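You operate a simulated robot arm through the tools that you are given. There is no shell and no other tool. Be economical: measure what you need, move in short steps, check, and stop when the job is done.

You run a simulated robot arm. Do the job below in one go: nothing can be reset, and whatever is moved stays where it is left.

TASK
Fetch the brown box and set it on the top of the sack bench. Switch the trolley brake lever off. Press the yellow knob three times. Take the orange tin on the top of the wide bench and put it away on the island table top. Fetch the grey pot and set it on top of the black filter. Fetch the grey bag and stand it on the empty end of the oil stand's top. Take the yellow bottle and put it on the top of the middle bench. Take the white sack on the top of the wide bench and put it away on the top of the long pallet. Take the wheat canister and leave it on the top of the wide bench. Close the mill drawer. Take the bran jar and put it on the top of the dark bench. Put the grey block on the top of the middle bench. Put the black beaker on the top of the dark bench away on the shelf under the wide bench. Any order will do. Set down upright: grey pot, grey bag, yellow bottle, wheat canister, bran jar, black beaker. The trolley brake lever goes to its stop.

The check looks at the end state, three seconds after you hand in, the way a careful person would. Anything else that was tipped, shoved, dropped, spilled or broken makes it a failure.

THE ROBOT
A 5-joint arm with a fingered hand on a trunk, on a base that drives. Base frame: it is fixed to the floor where the robot stands at the start and does not move with it; the origin is under the middle of the robot, x ahead of it, y to its left, z up. Lengths are in cm, angles in rad, forces in N, time in s.
With the tool pointing down near the work surface it reaches from about 10 to 32 cm from the robot's upright axis, wherever it stands. Its first joint turns from -2.007 to 2.007 rad. Places, roughly: black beaker (6x6x7 cm) [-910, -80, 90]; black filter (6x6x10 cm) [-540, -230, 90]; bran jar [-450, 0, 75]; brown box (15x9x7 cm) [70, 20, 80]; empty end of the oil stand's top [80, -240, 80]; grey bag (5x4x8 cm) [-390, -230, 20]; grey block (4x4x3 cm) [-410, 10, 80]; grey pot (6x6x6 cm) [-380, -230, 20]; island table top [-120, 240, 80]; mill drawer [-660, -100, 90]; orange tin (6x6x5 cm) [-330, -240, 90]; shelf under the wide bench [-430, -250, 20]; top of the dark bench [-910, -80, 80]; top of the long pallet [-760, 550, 10]; top of the middle bench [-220, -250, 80]; top of the sack bench [70, 140, 70]; top of the wide bench [-430, -250, 80]; trolley brake lever [10, -60, 70]; wheat canister [-525, -225, 25]; white sack [-525, -250, 100]; yellow bottle (9x6x16 cm) [-430, -240, 90]; yellow knob [-190, -230, 90]. The tool tilts only in the upright plane through the base axis and itself; it spins freely about its own axis. Payload 2.9 kg.
The tool frame sits at the grasp point between the pads (the TCP): z along the fingers, y along the line on which they close. The tips reach 2.2 cm beyond it. Largest opening 12.4 cm; the body of the gripper starts 6 cm behind the TCP. The gripper is a hand of 3 fingers: y runs from the thumb to the fingers, the wrist lies at [0, 0, -21.8] in the tool frame, and closing takes about 1.5 s.
Orientation is that of the tool frame in the base frame, as [roll, pitch, yaw] about the fixed x, y, z axes, in that order (R = Rz(yaw) Ry(pitch) Rx(roll)). With the fingers straight down and closing along the base's y, the tool's x points along the base's -x, its y along +y and its z along -z.

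THE INTERFACE
- The arm moves only by the tool servo_tool. Its argument "series" is one flat list of numbers, 6 for each row, row after row: the shift along the tool's x, y, z in units of 50 mm (1.0 is 50 mm), then the turn, a rotation vector about the tool's x, y, z in units of 6 degrees (1.0 is 6 degrees). In form: [tx, ty, tz, rx, ry, rz, tx, ty, tz, rx, ry, rz, ...]. A call has 1 to 12 rows; each row shifts and turns the commanded pose from where the row before left it, along the tool's axes as they then stand. "hand" is the opening in per cent of the stroke, from 0 (shut) to 100 (fully open), set as the call begins (left out, the last holds). A call with a number of a shift or a turn outside -1 to 1 is refused whole. A row lasts 0.2 s, in which the tool goes at most 5 cm and 0.15 rad; a call with a longer step from one row to the next is refused whole, and so is a gripper value outside its range. Where a pose cannot be reached the arm comes as near as it can. A force on the tool above 40 N (or 10 N above the force at the start of the call, whichever is more), or a blocked arm, ends the call early, and 0.2 s more pass. Each finger travels about 15.3 cm/s and halts on what it meets, pressing with about 21 N; the grip force reading is that of the motor and also rises with nothing between the fingers. The clock runs only during rows and for 0.2 s after the last one: add rows that do not move to give the fingers time. It gives the time, the measured TCP pose, the force on the tool (base axes), the opening and the grip force at its end, in the units of the frame above (readings bear some noise), with the torque about the TCP (base axes, N m) and any sound that the robot's microphone picked up, and new pictures: "pictures" is both (left out), scene, wrist or none.
- Cameras (640 x 400 px; columns grow to the right, rows downward): "scene" is now at [0.22, 11.37, 136.06]; the picture's right is [-0.42, -0.91, 0.00], its down [-0.77, 0.35, -0.54] and it looks along [0.49, -0.22, -0.84] (base axes); focal length 252 px, centre (320, 200). "wrist" rides on the gripper at [6.4, -3.7, -7.5] in the tool frame; the picture's right is [0.50, 0.87, 0.00], its down [-0.62, 0.36, -0.70] and it looks along [-0.61, 0.35, 0.71] (tool axes); focal length 230 px, centre (320, 200). There is no depth. A picture from a camera that has moved, and an enlarged one, comes with that camera's place and axes in the base frame and with its lens.
- slide_trunk(by): slides the trunk up (or, below 0, down) by that many cm; the arm and the scene camera ride with it, the base frame stays. It gives what a move gives, with no picture.
- base_move(legs): drives the robot by 1 to 6 legs, each [ahead, left, turn to the left] in cm, cm and rad, along the robot's own axes; the way and the turn of a leg run together, so that a leg with both is an arc; at most 150 cm and 3.142 rad a leg. The arm and the cameras ride along, it lands a little off, and it stops where it bumps. It gives what a move gives, and a new picture of the scene camera.
- set_fingers(finger1, finger2, thumb_bend): sets how far each is bent, from 0 (flat) to 1 (curled in); at 0.3 the hand is open as for a grip, at 0.7 the pads meet at the TCP. One left out holds its place. A second passes; each finger stops where it meets its share of the squeeze, and holds until it gets a number again. A gripper value or a shape takes the hand back. It gives what a move gives, with no picture; readings hold the bend of each and the force on the fingers (four entries, about 0 where the hand has none), thumb and palm.
- grasp_type(shape): the hand has 3 fingers and takes this shape, open, in about a second: jaw (thumb against the fingers, like two jaws); tri (thumb and two fingers); tip (a fingertip pinch); poke (one finger out to press); point (the index stretched); flat (the hand flat); cup (the hand cupped); fist (a fist). The gripper value then closes the fingers along that shape, each until it touches; the sizes above hold for jaw. It gives what a move gives, with no picture.
- pan_tilt(pan, tilt): turns the head with the scene camera to pan (to the left, within 2.705 rad either way) and tilt (down, from -0.506 to 1.204), counted from straight ahead of the robot. It gives what a move gives, and a new picture of the scene camera.
- enlarge(camera, box): a new picture of the part [left, top, right, bottom] of that camera's present view, enlarged. It takes no simulated time.
- finish_job(): hands the job in; it is judged then, once.

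Go step by step. Nothing tells you exact positions but the pictures and the camera data: compare them with the known pose of the tool, close in by small moves and look again before you grip or let go. The budget is 556 turns and 360 pictures, counting those below and the enlarged ones. Unless the task says otherwise, let go and move clear before handing in, and close with one line.

The tools are called after "Call:" as a command line: name --argument value ..., lists and objects as JSON in quotes. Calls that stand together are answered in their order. servo_tool: Moves the arm, as the interface text tells. Its arguments: {"type":"object","properties":{"series":{"type":"array"},"hand":{"type":"number"},"pictures":{"type":"string","enum":["both","scene","wrist","none"]}},"required":["series"]} The other tools are called the same way: slide_trunk (by) slides the trunk up or down; grasp_type (shape) gives the hand a shape; set_fingers (finger1, finger2, thumb_bend) moves the fingers one by one; base_move (legs) drives the base; pan_tilt (pan, tilt) turns the head that bears the scene camera; enlarge (camera, box) takes an enlarged picture of a part of a camera's view; finish_job () hands the job in.

At the start:

```text
clock: 0.0
position: [15.69, -28.76, 96.15]
tcp_rot: [-3.141, -0.001, -3.141]
force: [-0.6, 0.1, 0.1]
ft_torque: [0.0, -0.02, -0.02]
width: 12.36
gripper_force: 0.1
shape: jaw
bend: [0.3, 0.3, 0.3]
finger forces: [0.0, 0.1, 0.1, 0.0, 0.1, 0.0]
trunk travel left (down, up): [-47.5, 51.5]
robot x, y, heading: [0.16, -0.41, 0.002]
head pan, tilt: [-0.431, 1.007]
```

scene: 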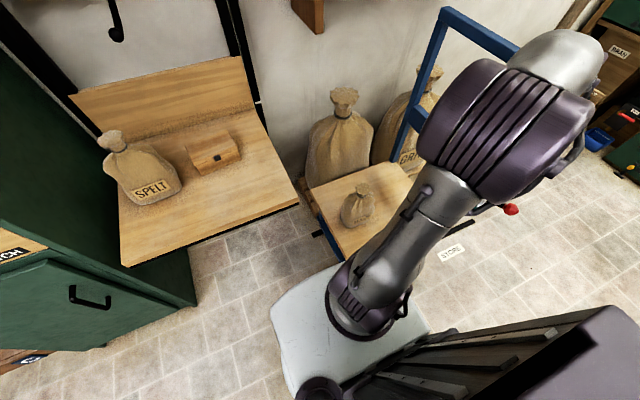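
wrist: 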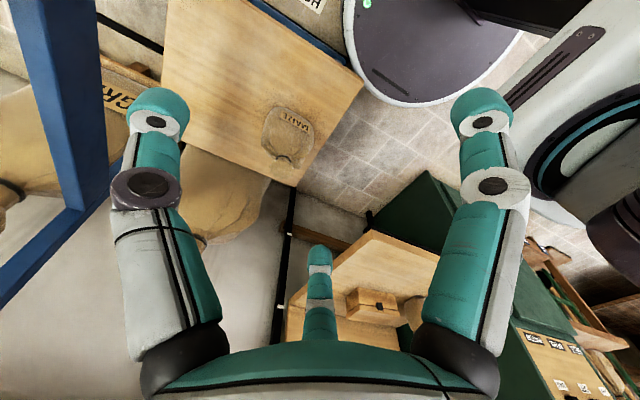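

I see the brown box on the bench ahead and the trolley with its red lever to the right. I will look around before moving.

Call:
pan_tilt --pan 0.3 --tilt 0.6

Call:
pan_tilt --pan -1.3 --tilt 0.6

Call:
pan_tilt --pan -2.5 --tilt 0.4

Call:
pan_tilt --pan 1.5 --tilt 0.5

Call:
pan_tilt --pan 2.6 --tilt 0.4

```text
clock: 1.1
position: [15.75, -28.67, 96.16]
tcp_rot: [3.141, 0.002, -3.14]
force: [-0.1, -0.3, -0.5]
ft_torque: [0.0, 0.0, 0.03]
width: 12.38
gripper_force: 0.2
shape: jaw
bend: [0.3, 0.3, 0.3]
finger forces: [0.1, 0.0, 0.0, 0.0, 0.0, 0.0]
trunk travel left (down, up): [-47.5, 51.5]
robot x, y, heading: [0.06, -0.15, 0.0]
head pan, tilt: [0.3, 0.6]
camera scene: at [2.37, 16.87, 139.3], right [0.29, -0.96, 0.0], down [-0.54, -0.17, -0.82], along [0.79, 0.24, -0.57], focal length 252 px, centre (320, 200)
```

scene: 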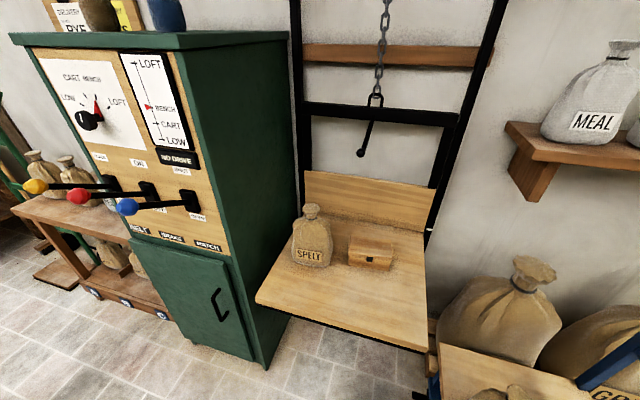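

```text
clock: 2.8
position: [15.7, -28.72, 96.08]
tcp_rot: [-3.141, 0.001, 3.141]
force: [-0.4, 0.5, 0.0]
ft_torque: [0.02, -0.03, 0.0]
width: 12.38
gripper_force: 0.0
shape: jaw
bend: [0.3, 0.3, 0.3]
finger forces: [0.0, 0.0, 0.1, 0.0, 0.0, 0.1]
trunk travel left (down, up): [-47.5, 51.5]
robot x, y, heading: [-0.1, 0.21, 0.0]
head pan, tilt: [-1.3, 0.6]
camera scene: at [-3.71, 5.75, 139.3], right [-0.96, -0.27, 0.0], down [-0.15, 0.54, -0.83], along [0.22, -0.8, -0.56], focal length 252 px, centre (320, 200)
```

scene: 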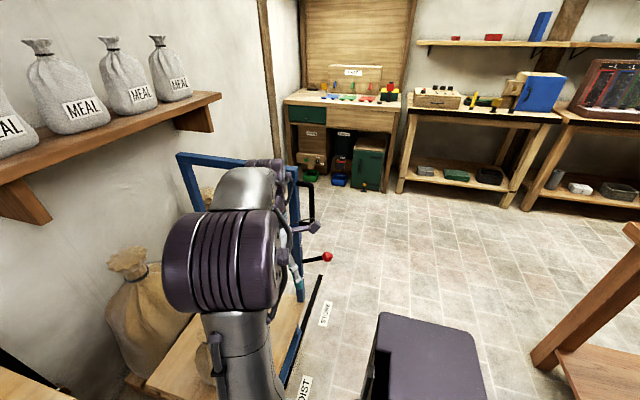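

```text
clock: 4.2
position: [15.76, -28.67, 96.12]
tcp_rot: [-3.142, 0.002, -3.14]
force: [-0.3, 0.1, 0.2]
ft_torque: [0.0, -0.01, -0.01]
width: 12.39
gripper_force: 0.1
shape: jaw
bend: [0.3, 0.3, 0.3]
finger forces: [0.0, 0.1, 0.1, 0.1, 0.1, 0.0]
trunk travel left (down, up): [-47.5, 51.5]
robot x, y, heading: [-0.03, 0.08, 0.002]
head pan, tilt: [-2.499, 0.4]
camera scene: at [-13.49, 8.71, 141.12], right [-0.6, 0.8, 0.0], down [0.31, 0.23, -0.92], along [-0.74, -0.55, -0.39], focal length 252 px, centre (320, 200)
```

scene: 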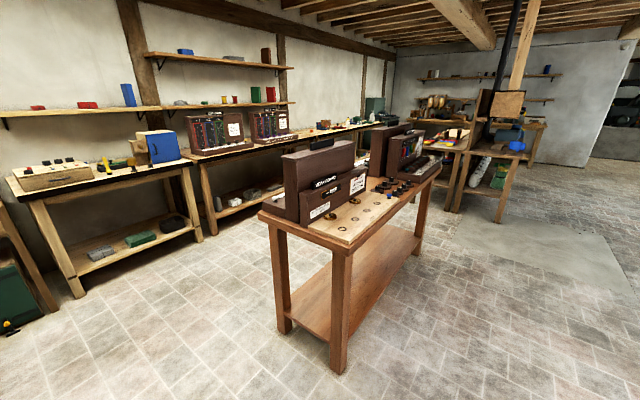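

```text
clock: 7.4
position: [15.56, -28.61, 96.18]
tcp_rot: [3.141, 0.0, -3.142]
force: [-0.3, 0.1, 0.2]
ft_torque: [0.01, -0.01, 0.01]
width: 12.39
gripper_force: 0.1
shape: jaw
bend: [0.3, 0.3, 0.3]
finger forces: [0.0, 0.0, 0.0, 0.0, 0.0, 0.0]
trunk travel left (down, up): [-47.5, 51.5]
robot x, y, heading: [-0.11, 0.23, 0.001]
head pan, tilt: [1.499, 0.499]
camera scene: at [-5.42, 23.34, 140.21], right [1.0, -0.07, 0.0], down [-0.03, -0.48, -0.88], along [0.06, 0.88, -0.48], focal length 252 px, centre (320, 200)
```

scene: 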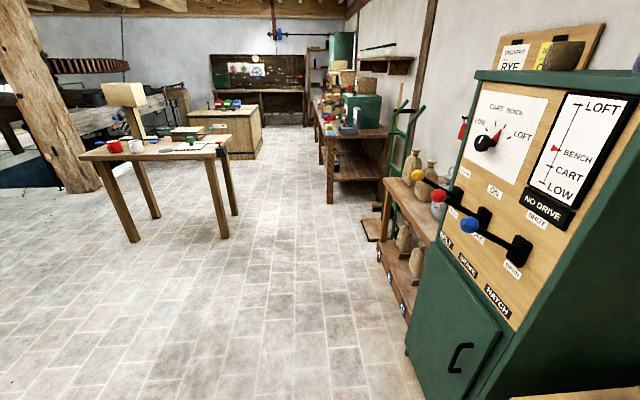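

```text
clock: 8.8
position: [15.78, -28.67, 96.13]
tcp_rot: [3.141, 0.0, -3.141]
force: [-0.2, 0.3, 0.3]
ft_torque: [0.01, -0.02, -0.01]
width: 12.38
gripper_force: 0.1
shape: jaw
bend: [0.3, 0.3, 0.3]
finger forces: [0.1, 0.1, 0.1, 0.1, 0.0, 0.0]
trunk travel left (down, up): [-47.5, 51.5]
robot x, y, heading: [-0.17, -0.06, -0.003]
head pan, tilt: [2.601, 0.4]
camera scene: at [-14.01, 19.04, 141.12], right [0.52, 0.86, 0.0], down [0.33, -0.2, -0.92], along [-0.79, 0.47, -0.39], focal length 252 px, centre (320, 200)
```

scene: 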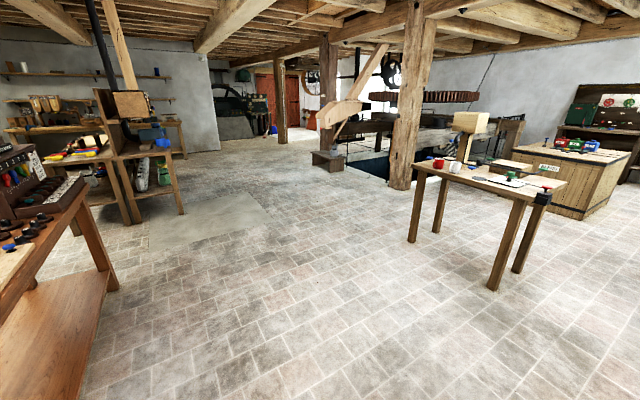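

The room is mapped roughly. Now I look straight down at the robot's own base and at the lever to know clearances.

Call:
pan_tilt --pan 0.0 --tilt 1.2

Call:
pan_tilt --pan -1.5 --tilt 0.9

Call:
enlarge --camera "scene" --box '[200, 80, 400, 330]'

```text
clock: 11.1
position: [15.67, -28.7, 96.18]
tcp_rot: [3.141, 0.0, -3.14]
force: [-0.5, -0.3, -0.5]
ft_torque: [0.02, -0.01, 0.02]
width: 12.4
gripper_force: 0.0
shape: jaw
bend: [0.3, 0.3, 0.3]
finger forces: [0.0, 0.0, 0.1, 0.0, 0.1, 0.0]
trunk travel left (down, up): [-47.5, 51.5]
robot x, y, heading: [-0.05, -0.1, -0.001]
head pan, tilt: [0.0, 1.201]
camera scene: at [-0.48, 14.27, 134.84], right [0.0, -1.0, 0.0], down [-0.93, 0.0, -0.36], along [0.36, 0.0, -0.93], focal length 252 px, centre (320, 200)
```

scene: 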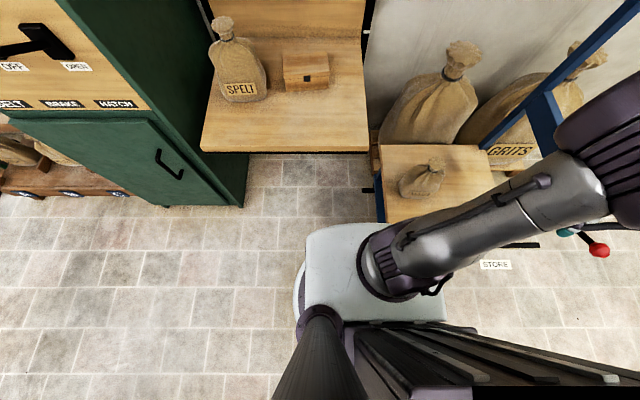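

```text
clock: 12.7
position: [15.75, -28.6, 95.97]
tcp_rot: [3.141, 0.001, 3.141]
force: [-0.4, 0.3, -0.4]
ft_torque: [-0.02, 0.03, 0.0]
width: 12.39
gripper_force: 0.0
shape: jaw
bend: [0.3, 0.3, 0.3]
finger forces: [0.1, 0.0, 0.0, 0.0, 0.0, 0.1]
trunk travel left (down, up): [-47.5, 51.5]
robot x, y, heading: [-0.37, -0.15, 0.0]
head pan, tilt: [-1.499, 0.901]
camera scene: at [-5.53, 6.74, 136.82], right [-1.0, -0.07, 0.0], down [-0.06, 0.78, -0.62], along [0.04, -0.62, -0.78], focal length 252 px, centre (320, 200)
```

scene: 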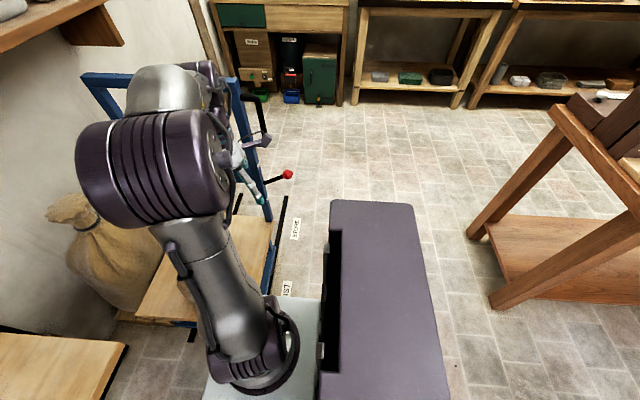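

```text
1.60 times, centred on (300, 205) of scene
camera zoom: at [-5.53, 6.74, 136.82], right [-1.0, -0.07, 0.0], down [-0.06, 0.78, -0.62], along [0.04, -0.62, -0.78], focal length 404 px, centre (352, 192)
```

zoom: 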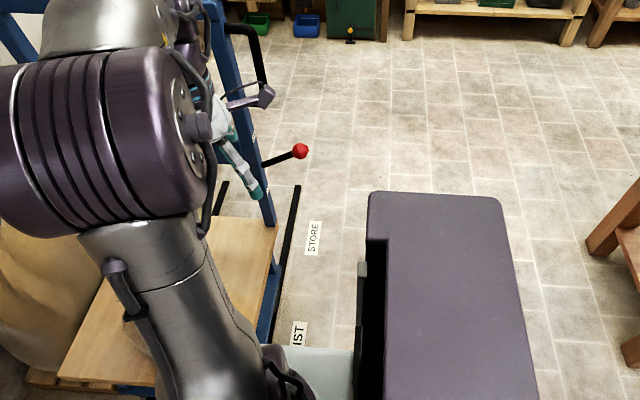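

The lever's red knob is about at (11,-58,70), on the trolley's blue frame. I zoom in to learn how it swings and where "off" lies.

Call:
enlarge --camera "scene" --box '[210, 130, 330, 250]'

Call:
enlarge --camera "wrist" --box '[0, 0, 640, 400]'

```text
3.33 times, centred on (270, 190) of scene
camera zoom: at [-5.53, 6.74, 136.82], right [-1.0, -0.07, 0.0], down [-0.06, 0.78, -0.62], along [0.04, -0.62, -0.78], focal length 841 px, centre (487, 233)
```

zoom: 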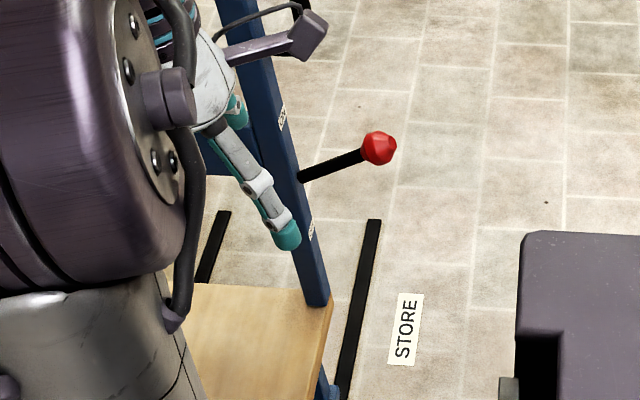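

```text
1.00 times, centred on (320, 200) of wrist (not enlarged: the box is as wide or as high as the picture)
camera zoom: at [9.16, -32.48, 103.63], right [-0.5, 0.87, 0.0], down [0.62, 0.36, 0.7], along [0.61, 0.35, -0.71], focal length 230 px, centre (320, 200)
```

zoom: 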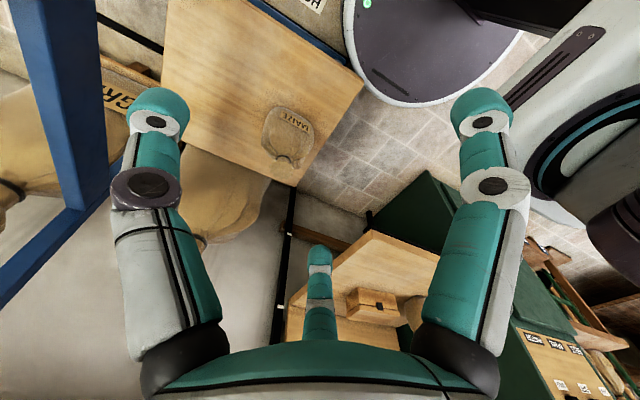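

The lever has a label above and below it on the post. I drive back a bit for a view from the post's -x side to read them.

Call:
base_move --legs '[[-35, 0, 0], [0, -25, 0]]'

Call:
pan_tilt --pan -0.6 --tilt 0.75

```text
clock: 16.4
position: [-19.13, -53.27, 96.1]
tcp_rot: [3.14, 0.0, -3.136]
force: [-0.1, 0.4, -0.9]
ft_torque: [0.02, -0.04, 0.03]
width: 12.37
gripper_force: 0.1
shape: jaw
bend: [0.3, 0.3, 0.3]
finger forces: [0.1, 0.0, 0.0, 0.0, 0.1, 0.0]
trunk travel left (down, up): [-47.5, 51.5]
robot x, y, heading: [-35.15, -24.58, 0.003]
head pan, tilt: [-1.499, 0.901]
camera scene: at [-40.55, -18.06, 136.83], right [-1.0, -0.08, 0.0], down [-0.06, 0.78, -0.62], along [0.05, -0.62, -0.78], focal length 252 px, centre (320, 200)
```

scene: 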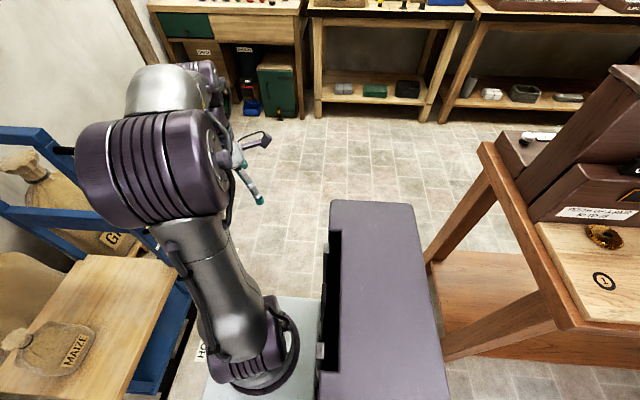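

```text
clock: 17.6
position: [-19.05, -53.21, 96.06]
tcp_rot: [3.141, 0.0, -3.137]
force: [-0.2, 0.1, 0.2]
ft_torque: [0.01, 0.0, 0.01]
width: 12.4
gripper_force: 0.0
shape: jaw
bend: [0.3, 0.3, 0.3]
finger forces: [0.0, 0.0, 0.1, 0.0, 0.0, 0.0]
trunk travel left (down, up): [-47.5, 51.5]
robot x, y, heading: [-34.83, -24.64, 0.002]
head pan, tilt: [-0.6, 0.75]
camera scene: at [-34.27, -15.09, 138.01], right [-0.56, -0.83, 0.0], down [-0.56, 0.38, -0.73], along [0.61, -0.41, -0.68], focal length 252 px, centre (320, 200)
```

scene: 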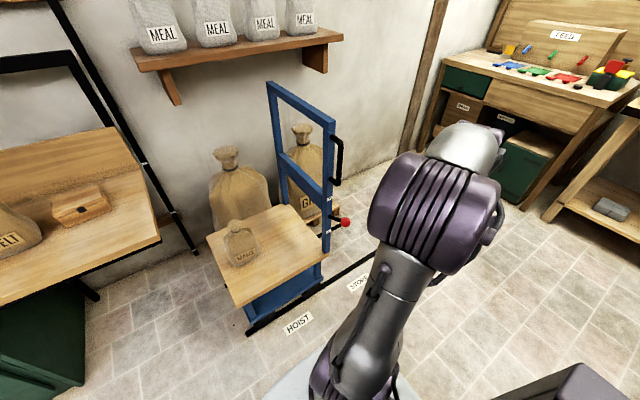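

Call:
enlarge --camera "scene" --box '[290, 170, 370, 260]'

```text
4.44 times, centred on (330, 215) of scene
camera zoom: at [-34.27, -15.09, 138.01], right [-0.56, -0.83, 0.0], down [-0.56, 0.38, -0.73], along [0.61, -0.41, -0.68], focal length 1122 px, centre (276, 133)
```

zoom: 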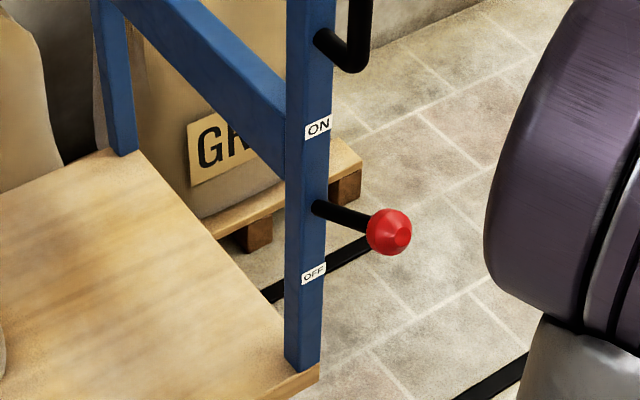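

The lever points up at ON; OFF is down. The knob is at (11.0,-57.1,70.1), the pivot near (20.6,-56.7,64.7). I drive so the knob is about 27 cm ahead and look.

Call:
base_move --legs '[[18, -32, 0]]'

Call:
grasp_type --shape "fist"

Call:
enlarge --camera "wrist" --box '[0, 0, 640, 400]'

```text
clock: 19.9
position: [-0.48, -84.87, 96.14]
tcp_rot: [3.141, 0.001, -3.129]
force: [0.2, -0.2, 0.5]
ft_torque: [0.0, 0.01, 0.0]
width: 12.4
gripper_force: 0.1
shape: jaw
bend: [0.3, 0.3, 0.3]
finger forces: [0.1, 0.1, 0.0, 0.0, 0.0, 0.0]
trunk travel left (down, up): [-47.5, 51.5]
robot x, y, heading: [-16.55, -56.4, 0.017]
head pan, tilt: [-0.6, 0.75]
camera scene: at [-15.91, -46.8, 138.02], right [-0.56, -0.83, 0.0], down [-0.57, 0.38, -0.73], along [0.61, -0.41, -0.68], focal length 252 px, centre (320, 200)
```

scene: 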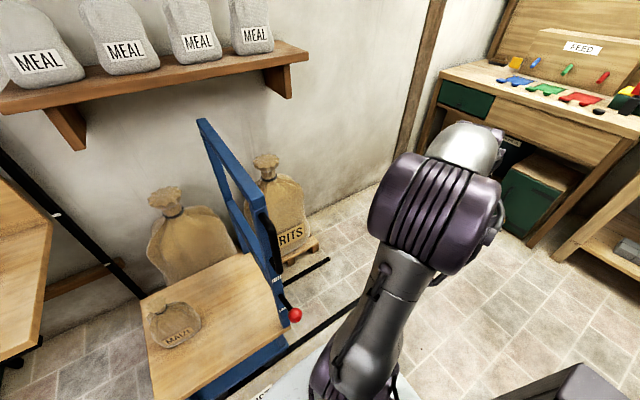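

```text
clock: 20.8
position: [-0.61, -84.72, 96.15]
tcp_rot: [-3.141, 0.0, -3.13]
force: [-0.4, -0.1, -0.1]
ft_torque: [0.0, 0.0, 0.03]
width: 0.01
gripper_force: 0.0
shape: fist
bend: [0.92, 0.92, 0.54]
finger forces: [0.0, 0.1, 0.1, 0.1, 0.0, 0.0]
trunk travel left (down, up): [-47.5, 51.5]
robot x, y, heading: [-16.66, -56.37, 0.013]
head pan, tilt: [-0.6, 0.75]
```

```text
1.00 times, centred on (320, 200) of wrist (not enlarged: the box is as wide or as high as the picture)
camera zoom: at [-7.04, -88.7, 103.63], right [-0.51, 0.86, 0.0], down [0.61, 0.36, 0.7], along [0.6, 0.36, -0.71], focal length 230 px, centre (320, 200)
```

zoom: 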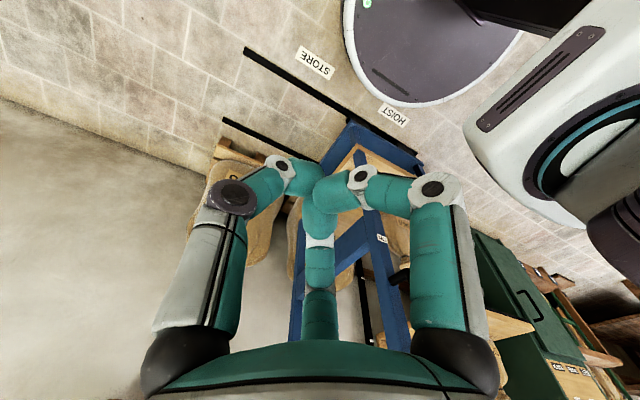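

Knob position relative to the robot is about 27 cm ahead. I shape a closed jaw and swing the tool over in front of the trolley, staying above the lever.

Call:
grasp_type --shape "jaw"

Call:
servo_tool --series '[-0.3, 0.92, 0, 0, 0, 0, -0.3, 0.92, 0, 0, 0, 0, -0.3, 0.92, 0, 0, 0, 0, -0.3, 0.92, 0, 0, -1, 0, -0.3, 0.92, 0, 0, -1, 0, -0.3, 0.92, 0, 0, -1, 0, 0, 0, 0, 0, 0, 0]' --hand 0

```text
clock: 21.7
position: [-0.56, -84.81, 96.05]
tcp_rot: [-3.14, 0.0, -3.13]
force: [-0.1, -0.1, -0.3]
ft_torque: [0.0, -0.01, -0.02]
width: 12.4
gripper_force: 0.1
shape: jaw
bend: [0.3, 0.3, 0.3]
finger forces: [0.0, 0.1, 0.0, 0.0, 0.0, 0.0]
trunk travel left (down, up): [-47.5, 51.5]
robot x, y, heading: [-16.77, -56.3, 0.012]
head pan, tilt: [-0.6, 0.75]
```

```text
clock: 23.3
position: [11.31, -58.0, 95.38]
tcp_rot: [-3.115, 0.263, -3.121]
force: [-0.2, -0.5, 0.2]
ft_torque: [-0.07, -0.01, -0.02]
width: 0.0
gripper_force: 21.0
shape: jaw
bend: [0.7, 0.7, 0.7]
finger forces: [0.0, 0.0, 0.1, 0.1, 0.1, 0.0]
out of reach, approached as far as the arm can: row 4, 5, 6
trunk travel left (down, up): [-47.5, 51.5]
robot x, y, heading: [-16.81, -56.49, 0.011]
head pan, tilt: [-0.6, 0.75]
camera scene: at [-15.94, -46.74, 138.02], right [-0.55, -0.83, 0.0], down [-0.57, 0.38, -0.73], along [0.61, -0.41, -0.68], focal length 252 px, centre (320, 200)
camera wrist: at [3.04, -61.8, 101.07], right [-0.49, 0.86, -0.15], down [0.41, 0.38, 0.83], along [0.77, 0.35, -0.54], focal length 230 px, centre (320, 200)
```

scene: 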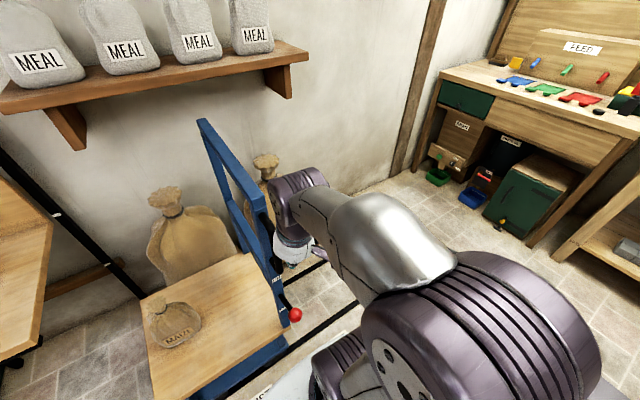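
wrist: 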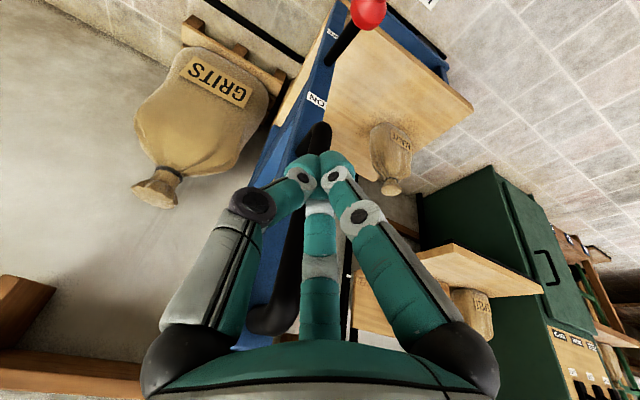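

The hand is in front of the trolley, with the handle about 4 cm beyond it. I back off 2 cm and lower the trunk so the fingertips hang just above the knob.

Call:
servo_tool --series '[0.386, 0.1, -0.104, 0, 0, 0]' --pictures "none"

Call:
slide_trunk --by -18

Call:
servo_tool --series '[0, 0, 0, 0, 0, 0]'

```text
clock: 23.7
position: [11.11, -58.29, 95.27]
tcp_rot: [-3.113, 0.261, -3.123]
force: [-0.4, -0.7, -0.4]
ft_torque: [0.0, 0.02, -0.01]
width: 0.03
gripper_force: 21.4
shape: jaw
bend: [0.7, 0.7, 0.7]
finger forces: [0.0, 0.0, 0.1, 0.0, 0.1, 0.0]
out of reach, approached as far as the arm can: row 1
trunk travel left (down, up): [-47.5, 51.5]
robot x, y, heading: [-16.36, -56.14, 0.015]
head pan, tilt: [-0.6, 0.75]
```

```text
clock: 25.7
position: [11.2, -58.16, 77.14]
tcp_rot: [-3.114, 0.262, -3.12]
force: [-0.3, 0.0, -0.4]
ft_torque: [-0.03, 0.0, -0.02]
width: 0.0
gripper_force: 20.8
shape: jaw
bend: [0.7, 0.7, 0.7]
finger forces: [0.1, 0.1, 0.0, 0.0, 0.0, 0.0]
trunk travel left (down, up): [-29.5, 69.5]
robot x, y, heading: [-16.73, -56.26, 0.012]
head pan, tilt: [-0.6, 0.75]
```

```text
clock: 26.1
position: [11.19, -58.22, 77.2]
tcp_rot: [-3.113, 0.262, -3.122]
force: [0.8, -1.2, -0.4]
ft_torque: [0.0, -0.02, 0.01]
width: 0.04
gripper_force: 21.1
shape: jaw
bend: [0.7, 0.7, 0.7]
finger forces: [0.0, 0.0, 0.1, 0.0, 0.0, 0.1]
trunk travel left (down, up): [-29.5, 69.5]
robot x, y, heading: [-16.35, -56.48, 0.014]
head pan, tilt: [-0.6, 0.75]
camera scene: at [-15.95, -46.73, 120.02], right [-0.55, -0.83, 0.0], down [-0.57, 0.38, -0.73], along [0.61, -0.41, -0.68], focal length 252 px, centre (320, 200)
camera wrist: at [2.96, -61.98, 82.84], right [-0.49, 0.86, -0.15], down [0.41, 0.38, 0.83], along [0.77, 0.35, -0.54], focal length 230 px, centre (320, 200)
```

scene: 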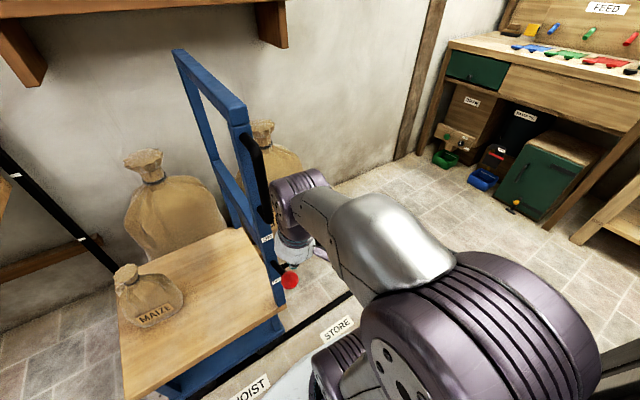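
wrist: 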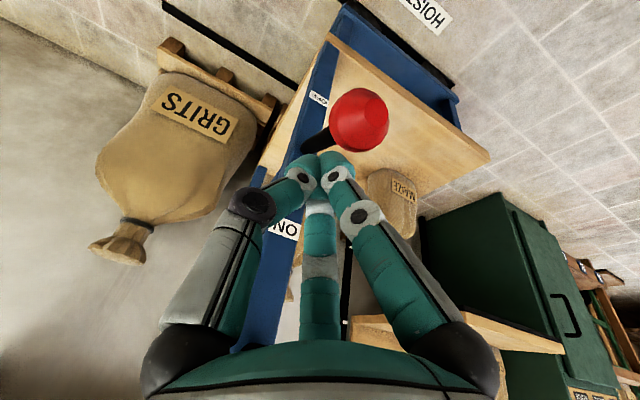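

The closed tips sit about 3 cm above the knob and 1 cm to its side. I shift 1 cm in y and push down in small steps.

Call:
servo_tool --series '[0, 0.22, 0, 0, 0, 0, 0.078, 0, 0.29, 0, 0, 0, 0.078, 0, 0.29, 0, 0, 0, 0.078, 0, 0.29, 0, 0, 0]' --pictures "wrist"

```text
clock: 27.1
position: [11.2, -57.26, 72.55]
tcp_rot: [-3.124, 0.264, -3.126]
force: [0.5, 1.5, -0.7]
ft_torque: [-0.02, 0.01, 0.01]
width: 0.0
gripper_force: 20.6
shape: jaw
bend: [0.7, 0.7, 0.7]
finger forces: [0.0, 0.0, 0.0, 0.1, 0.0, 0.0]
trunk travel left (down, up): [-29.5, 69.5]
robot x, y, heading: [-16.3, -56.22, 0.014]
head pan, tilt: [-0.6, 0.75]
camera wrist: at [2.94, -61.11, 78.22], right [-0.5, 0.86, -0.14], down [0.41, 0.38, 0.83], along [0.77, 0.35, -0.54], focal length 230 px, centre (320, 200)
```

wrist: 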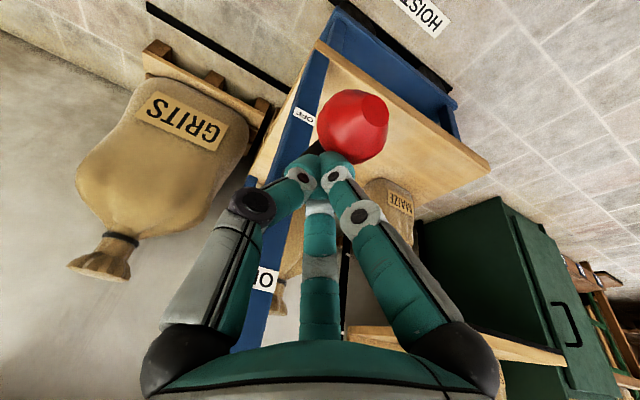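

The tips are touching the knob area from above. I continue straight down and watch for force.

Call:
servo_tool --series '[0.078, 0, 0.29, 0, 0, 0, 0.078, 0, 0.29, 0, 0, 0, 0.078, 0, 0.29, 0, 0, 0, 0.078, 0, 0.29, 0, 0, 0]'

```text
clock: 28.1
position: [12.55, -57.82, 67.8]
tcp_rot: [-3.118, 0.261, -3.123]
force: [0.3, -1.3, 0.7]
ft_torque: [-0.01, -0.01, -0.03]
width: 0.0
gripper_force: 20.8
shape: jaw
bend: [0.7, 0.7, 0.7]
finger forces: [0.0, 0.0, 0.0, 0.1, 0.1, 0.1]
out of reach, approached as far as the arm can: row 3, 4
trunk travel left (down, up): [-29.5, 69.5]
robot x, y, heading: [-16.4, -56.24, 0.008]
head pan, tilt: [-0.6, 0.75]
camera scene: at [-15.95, -46.75, 120.01], right [-0.56, -0.83, 0.0], down [-0.57, 0.38, -0.73], along [0.61, -0.41, -0.68], focal length 252 px, centre (320, 200)
camera wrist: at [4.39, -61.69, 73.47], right [-0.49, 0.86, -0.15], down [0.41, 0.38, 0.83], along [0.77, 0.35, -0.54], focal length 230 px, centre (320, 200)
```

scene: 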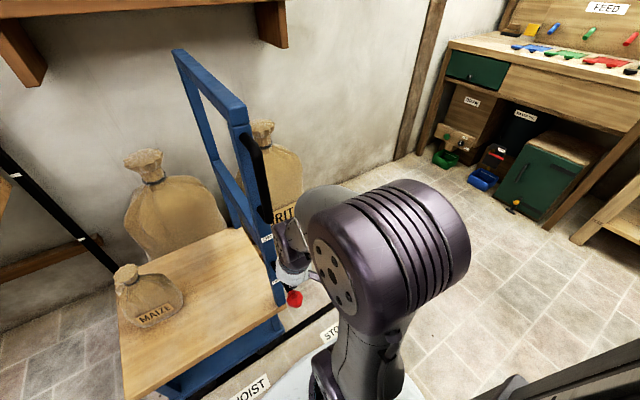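
wrist: 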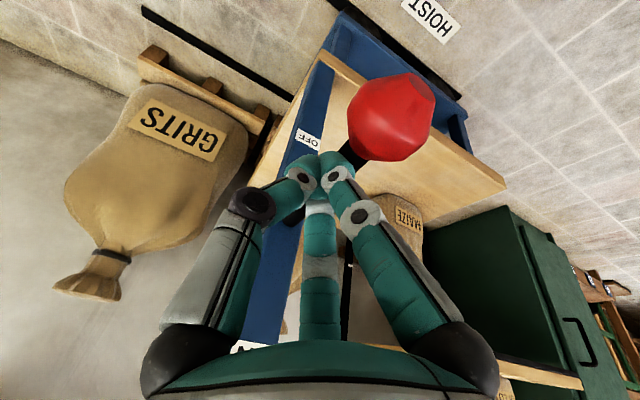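

The lever has begun to move, but the arm is at a joint limit here. I push on with the trunk instead.

Call:
slide_trunk --by -3

Call:
servo_tool --series '[0, 0, 0, 0, 0, 0]'

```text
clock: 28.9
position: [12.47, -57.92, 64.77]
tcp_rot: [-3.12, 0.26, -3.124]
force: [0.4, 1.0, -1.1]
ft_torque: [-0.02, 0.01, -0.03]
width: 0.0
gripper_force: 21.1
shape: jaw
bend: [0.7, 0.7, 0.7]
finger forces: [0.0, 0.0, 0.0, 0.0, 0.0, 0.1]
trunk travel left (down, up): [-26.5, 72.5]
robot x, y, heading: [-16.51, -56.47, 0.014]
head pan, tilt: [-0.6, 0.75]
```

```text
clock: 29.3
position: [12.7, -57.82, 64.91]
tcp_rot: [-3.118, 0.262, -3.122]
force: [0.4, -0.5, 0.0]
ft_torque: [-0.01, 0.03, -0.01]
width: 0.0
gripper_force: 21.0
shape: jaw
bend: [0.7, 0.7, 0.7]
finger forces: [0.0, 0.0, 0.0, 0.0, 0.0, 0.1]
trunk travel left (down, up): [-26.5, 72.5]
robot x, y, heading: [-16.64, -56.18, 0.01]
head pan, tilt: [-0.6, 0.75]
camera scene: at [-15.95, -46.73, 117.02], right [-0.55, -0.83, 0.0], down [-0.57, 0.38, -0.73], along [0.61, -0.41, -0.68], focal length 252 px, centre (320, 200)
camera wrist: at [4.4, -61.67, 70.49], right [-0.49, 0.86, -0.15], down [0.41, 0.38, 0.83], along [0.77, 0.35, -0.54], focal length 230 px, centre (320, 200)
```

scene: 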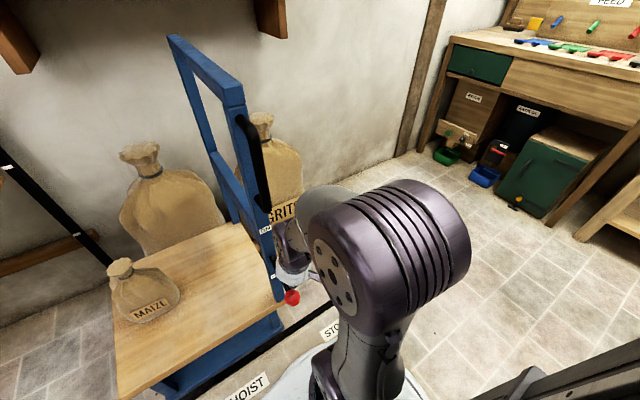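
wrist: 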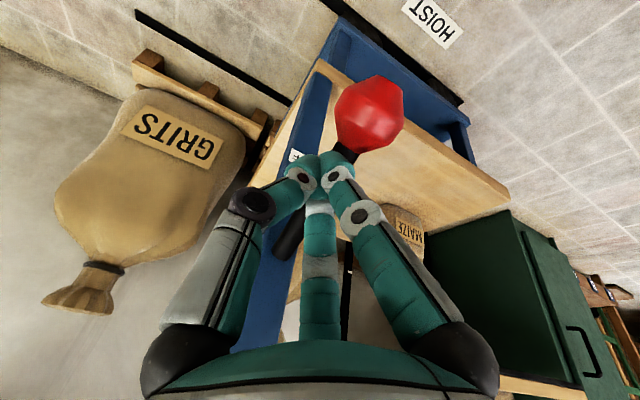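

The lever follows the fingers with very little resistance. I keep lowering.

Call:
slide_trunk --by -3

Call:
servo_tool --series '[0, 0, 0, 0, 0, 0]' --pictures "wrist"

Call:
enlarge --camera "scene" --box '[230, 200, 350, 340]'

```text
clock: 29.9
position: [12.81, -58.29, 62.39]
tcp_rot: [-3.12, 0.268, -3.13]
force: [-0.8, -21.3, 1.6]
ft_torque: [-0.29, -0.04, -0.14]
width: 0.0
gripper_force: 20.6
shape: jaw
bend: [0.7, 0.7, 0.7]
finger forces: [0.1, 0.0, 0.1, 0.1, 0.1, 0.1]
trunk travel left (down, up): [-24.0, 75.0]
robot x, y, heading: [-16.48, -56.27, 0.008]
head pan, tilt: [-0.6, 0.75]
stopped: the force on the tool passed its limit at 44 N (the readings are from after the stop); the commanded pose is now the measured one
```

```text
clock: 30.2
position: [12.86, -58.32, 62.47]
tcp_rot: [-3.121, 0.268, -3.129]
force: [0.9, -28.1, -1.5]
ft_torque: [-0.43, -0.03, -0.2]
width: 0.0
gripper_force: 20.3
shape: jaw
bend: [0.7, 0.7, 0.7]
finger forces: [0.1, 61.4, 0.0, 0.0, 0.0, 0.1]
trunk travel left (down, up): [-24.0, 75.0]
robot x, y, heading: [-16.8, -56.53, 0.012]
head pan, tilt: [-0.6, 0.75]
camera wrist: at [4.53, -62.07, 68.06], right [-0.49, 0.86, -0.15], down [0.41, 0.38, 0.83], along [0.77, 0.35, -0.53], focal length 230 px, centre (320, 200)
```

wrist: 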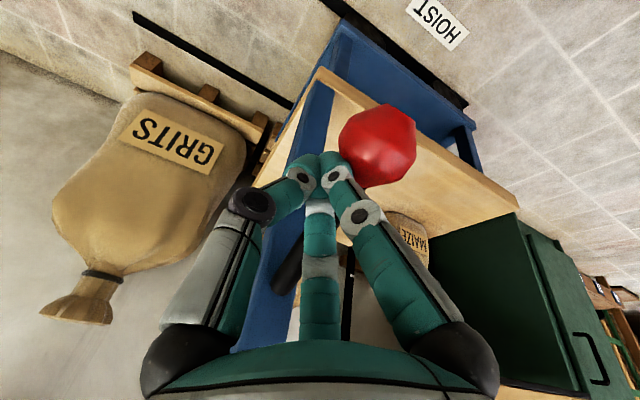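

```text
2.86 times, centred on (290, 270) of scene
camera zoom: at [-15.92, -47.16, 114.57], right [-0.56, -0.83, 0.0], down [-0.57, 0.38, -0.73], along [0.61, -0.41, -0.68], focal length 721 px, centre (406, 0)
```

zoom: 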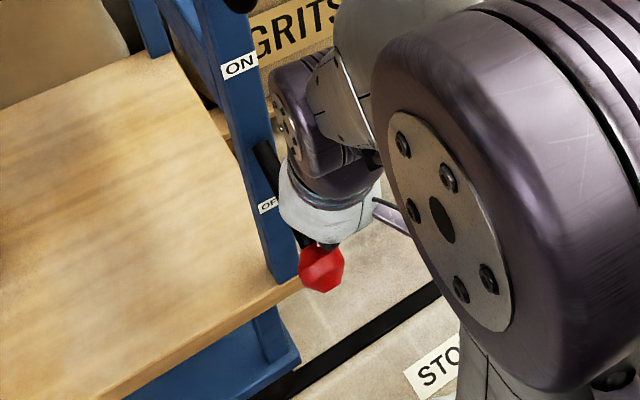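

The tip slid to the -y side of the rod and pushes sideways, so I lift off now, then re-aim to its middle.

Call:
slide_trunk --by 6

Call:
servo_tool --series '[0.15, 0.15, -0.04, 0, 0, 0]'

Call:
enlarge --camera "scene" --box '[230, 200, 350, 340]'

```text
clock: 31.2
position: [12.84, -58.05, 68.49]
tcp_rot: [-3.118, 0.27, -3.126]
force: [0.6, 0.7, 0.4]
ft_torque: [0.0, -0.01, 0.02]
width: 0.0
gripper_force: 20.8
shape: jaw
bend: [0.7, 0.7, 0.7]
finger forces: [0.1, 0.0, 0.1, 0.1, 0.1, 0.1]
trunk travel left (down, up): [-30.0, 69.0]
robot x, y, heading: [-16.24, -56.33, 0.01]
head pan, tilt: [-0.6, 0.75]
```

```text
clock: 31.6
position: [12.39, -57.54, 68.76]
tcp_rot: [-3.123, 0.268, -3.126]
force: [0.0, 0.6, 0.0]
ft_torque: [-0.04, 0.0, 0.01]
width: 0.0
gripper_force: 21.2
shape: jaw
bend: [0.7, 0.7, 0.7]
finger forces: [0.1, 0.0, 0.0, 0.0, 0.0, 0.0]
out of reach, approached as far as the arm can: row 1
trunk travel left (down, up): [-30.0, 69.0]
robot x, y, heading: [-16.67, -56.47, 0.012]
head pan, tilt: [-0.6, 0.75]
camera scene: at [-15.94, -46.8, 120.55], right [-0.56, -0.83, 0.0], down [-0.57, 0.38, -0.73], along [0.61, -0.41, -0.68], focal length 252 px, centre (320, 200)
camera wrist: at [4.19, -61.3, 74.38], right [-0.49, 0.86, -0.15], down [0.41, 0.37, 0.83], along [0.77, 0.35, -0.53], focal length 230 px, centre (320, 200)
```

scene: 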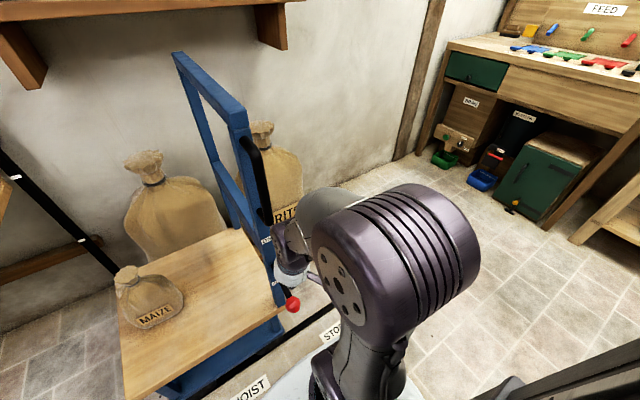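
wrist: 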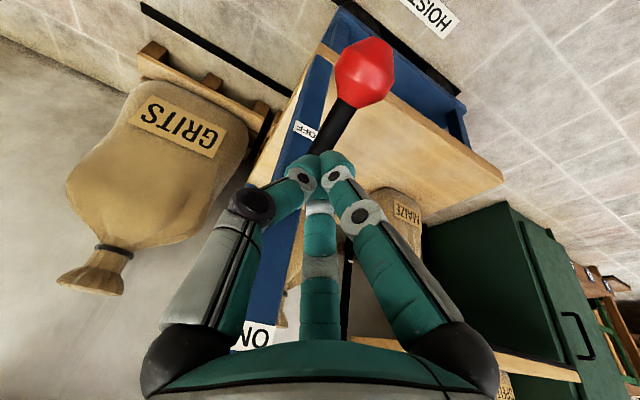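

```text
2.86 times, centred on (290, 270) of scene
camera zoom: at [-15.94, -46.8, 120.55], right [-0.56, -0.83, 0.0], down [-0.57, 0.38, -0.73], along [0.61, -0.41, -0.68], focal length 721 px, centre (406, 0)
```

zoom: 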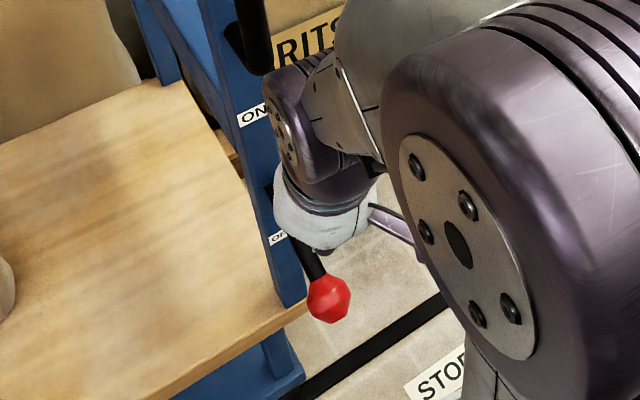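

The lever is now down, near z 57.6 at the knob. I shift a little to +y and press once more so it is surely at the stop.

Call:
servo_tool --series '[0, 0.13, 0, 0, 0, 0]' --pictures "none"

Call:
slide_trunk --by -6

Call:
servo_tool --series '[0, 0, 0, 0, 0, 0]' --pictures "wrist"

```text
clock: 32.0
position: [12.43, -57.12, 68.81]
tcp_rot: [-3.127, 0.271, -3.125]
force: [-0.3, -0.5, 0.3]
ft_torque: [0.0, -0.01, 0.01]
width: 0.0
gripper_force: 21.5
shape: jaw
bend: [0.7, 0.7, 0.7]
finger forces: [0.1, 0.1, 0.0, 0.1, 0.0, 0.0]
trunk travel left (down, up): [-30.0, 69.0]
robot x, y, heading: [-16.43, -56.1, 0.01]
head pan, tilt: [-0.6, 0.75]
```

```text
clock: 32.8
position: [12.46, -57.17, 64.54]
tcp_rot: [-3.128, 0.279, -3.125]
force: [-13.2, -2.0, 21.5]
ft_torque: [0.05, 0.08, 0.02]
width: 0.0
gripper_force: 20.8
shape: jaw
bend: [0.7, 0.7, 0.7]
finger forces: [0.1, 66.1, 0.0, 0.1, 0.1, 0.0]
trunk travel left (down, up): [-25.3, 73.7]
robot x, y, heading: [-16.27, -56.4, 0.011]
head pan, tilt: [-0.6, 0.75]
stopped: the force on the tool passed its limit at 80 N (the readings are from after the stop); the commanded pose is now the measured one
```

```text
clock: 33.2
position: [12.4, -57.02, 64.29]
tcp_rot: [-3.128, 0.28, -3.128]
force: [-14.5, -0.9, 21.1]
ft_torque: [0.05, 0.11, 0.05]
width: 0.0
gripper_force: 20.9
shape: jaw
bend: [0.7, 0.7, 0.7]
finger forces: [0.1, 66.4, 0.1, 0.0, 0.1, 0.0]
trunk travel left (down, up): [-25.3, 73.7]
robot x, y, heading: [-16.37, -56.72, 0.013]
head pan, tilt: [-0.6, 0.75]
camera wrist: at [4.11, -60.95, 69.86], right [-0.49, 0.86, -0.15], down [0.4, 0.37, 0.84], along [0.78, 0.35, -0.52], focal length 230 px, centre (320, 200)
```

wrist: 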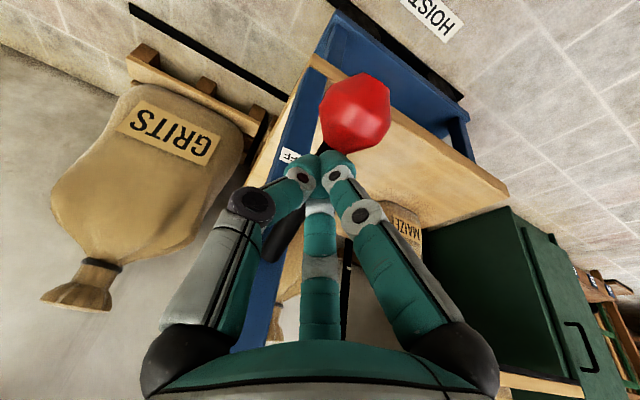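

The lever is hard against its stop. I lift clear and check where it stays.

Call:
slide_trunk --by 25

Call:
base_move --legs '[[-20, 0, 0]]'

Call:
enlarge --camera "scene" --box '[220, 120, 380, 260]'

```text
clock: 35.8
position: [12.45, -57.11, 89.27]
tcp_rot: [-3.127, 0.276, -3.125]
force: [0.2, -0.2, -0.3]
ft_torque: [0.01, 0.0, 0.01]
width: 0.0
gripper_force: 21.2
shape: jaw
bend: [0.7, 0.7, 0.7]
finger forces: [0.1, 0.0, 0.0, 0.0, 0.0, 0.0]
trunk travel left (down, up): [-50.3, 48.7]
robot x, y, heading: [-16.39, -56.36, 0.016]
head pan, tilt: [-0.6, 0.75]
```

```text
clock: 37.4
position: [-7.48, -57.39, 89.29]
tcp_rot: [-3.128, 0.278, -3.123]
force: [0.8, 0.3, -0.3]
ft_torque: [-0.01, 0.0, 0.02]
width: 0.0
gripper_force: 21.5
shape: jaw
bend: [0.7, 0.7, 0.7]
finger forces: [0.0, 0.0, 0.0, 0.0, 0.1, 0.0]
trunk travel left (down, up): [-50.3, 48.7]
robot x, y, heading: [-36.33, -56.69, 0.01]
head pan, tilt: [-0.6, 0.75]
camera scene: at [-36.16, -47.01, 140.82], right [-0.56, -0.83, 0.0], down [-0.57, 0.38, -0.73], along [0.61, -0.41, -0.68], focal length 252 px, centre (320, 200)
```

scene: 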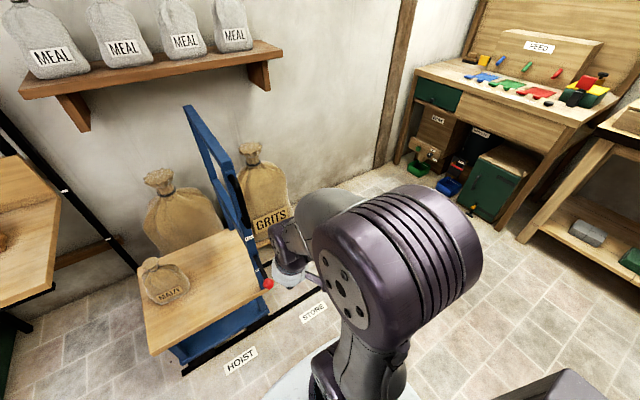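

```text
2.86 times, centred on (300, 190) of scene
camera zoom: at [-36.16, -47.01, 140.82], right [-0.56, -0.83, 0.0], down [-0.57, 0.38, -0.73], along [0.61, -0.41, -0.68], focal length 721 px, centre (377, 229)
```

zoom: 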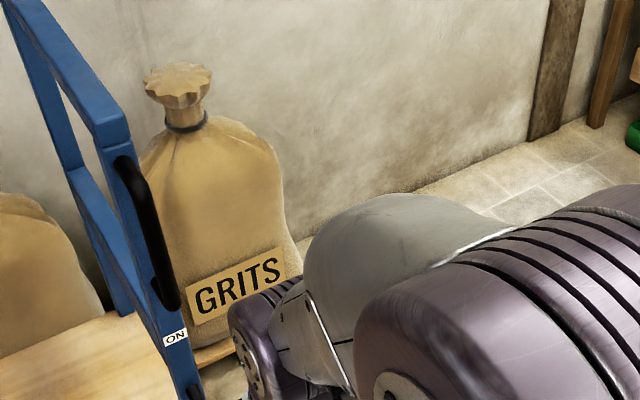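

The lever rests down at OFF. Next the brown box: I drive left to face the hoist bench.

Call:
base_move --legs '[[0, 77, 0], [20, 0, 0]]'

Call:
pan_tilt --pan 0.0 --tilt 0.8

```text
clock: 42.7
position: [11.89, 18.3, 89.29]
tcp_rot: [-3.127, 0.274, -3.131]
force: [-0.3, 0.4, -0.2]
ft_torque: [0.03, 0.0, -0.02]
width: 0.0
gripper_force: 21.2
shape: jaw
bend: [0.7, 0.7, 0.7]
finger forces: [0.0, 0.0, 0.0, 0.1, 0.0, 0.1]
trunk travel left (down, up): [-50.3, 48.7]
robot x, y, heading: [-17.19, 18.9, 0.005]
head pan, tilt: [-0.6, 0.75]
camera scene: at [-16.62, 28.71, 140.82], right [-0.56, -0.83, 0.0], down [-0.57, 0.38, -0.73], along [0.61, -0.41, -0.68], focal length 252 px, centre (320, 200)
```

scene: 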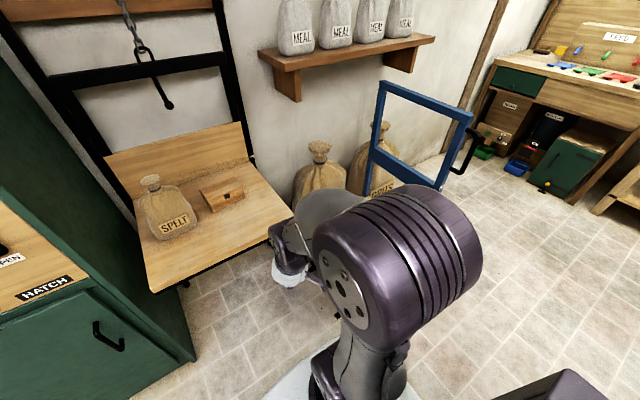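

```text
clock: 43.7
position: [11.77, 18.24, 89.34]
tcp_rot: [-3.129, 0.277, -3.129]
force: [0.0, 0.0, 0.0]
ft_torque: [0.01, -0.01, 0.01]
width: 0.0
gripper_force: 21.1
shape: jaw
bend: [0.7, 0.7, 0.7]
finger forces: [0.0, 0.0, 0.1, 0.0, 0.0, 0.0]
trunk travel left (down, up): [-50.3, 48.7]
robot x, y, heading: [-17.07, 18.95, 0.009]
head pan, tilt: [0.0, 0.799]
camera scene: at [-15.54, 33.39, 140.42], right [0.01, -1.0, 0.0], down [-0.72, 0.0, -0.7], along [0.7, 0.0, -0.72], focal length 252 px, centre (320, 200)
```

scene: 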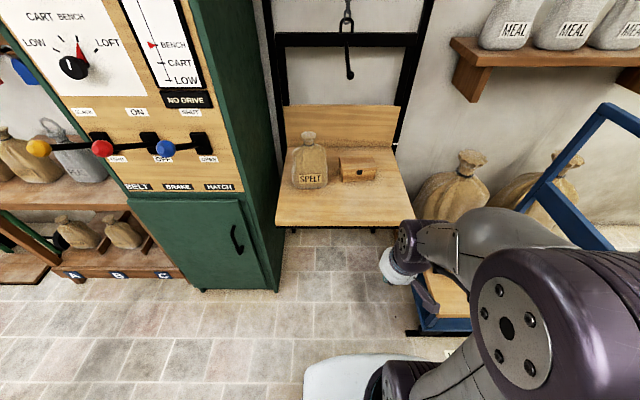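

The box's latch is at about (61,18.4,78); it is 15 wide in y and 9 deep in x, so I must grip across x. I need the height of my carriage plate to know how far I can drive in, so I take two views of it.

Call:
pan_tilt --pan -1.0 --tilt 1.2

Call:
pan_tilt --pan 0.5 --tilt 1.2

```text
clock: 44.9
position: [11.74, 18.28, 89.32]
tcp_rot: [-3.127, 0.276, -3.129]
force: [0.5, 0.3, -0.2]
ft_torque: [-0.03, 0.0, -0.01]
width: 0.0
gripper_force: 21.5
shape: jaw
bend: [0.7, 0.7, 0.7]
finger forces: [0.1, 0.1, 0.1, 0.1, 0.0, 0.0]
trunk travel left (down, up): [-50.3, 48.7]
robot x, y, heading: [-17.58, 19.26, 0.002]
head pan, tilt: [-1.0, 1.201]
camera scene: at [-20.55, 28.66, 137.65], right [-0.84, -0.55, 0.0], down [-0.51, 0.78, -0.36], along [0.2, -0.3, -0.93], focal length 252 px, centre (320, 200)
```

scene: 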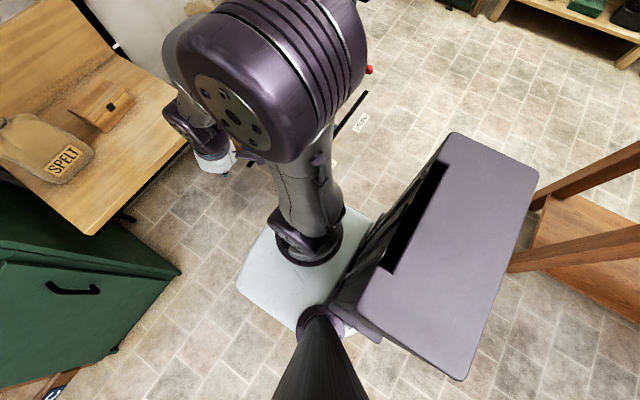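

```text
clock: 46.5
position: [11.82, 18.27, 89.23]
tcp_rot: [-3.127, 0.277, -3.13]
force: [-0.9, 0.3, -0.8]
ft_torque: [-0.01, 0.01, -0.01]
width: 0.0
gripper_force: 21.1
shape: jaw
bend: [0.7, 0.7, 0.7]
finger forces: [0.1, 0.0, 0.0, 0.0, 0.0, 0.0]
trunk travel left (down, up): [-50.3, 48.7]
robot x, y, heading: [-17.41, 19.07, 0.003]
head pan, tilt: [0.499, 1.201]
camera scene: at [-18.71, 36.05, 137.65], right [0.48, -0.88, 0.0], down [-0.82, -0.45, -0.36], along [0.32, 0.18, -0.93], focal length 252 px, centre (320, 200)
```

scene: 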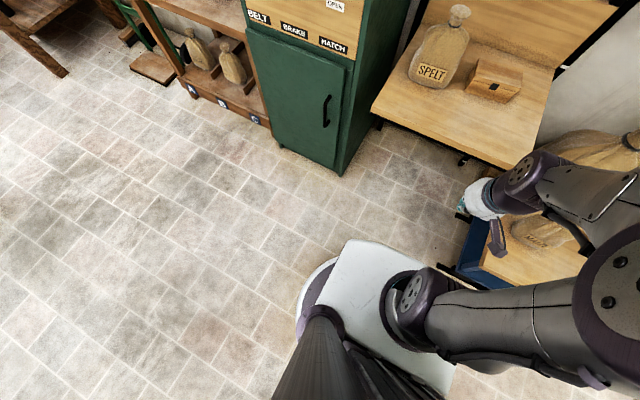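

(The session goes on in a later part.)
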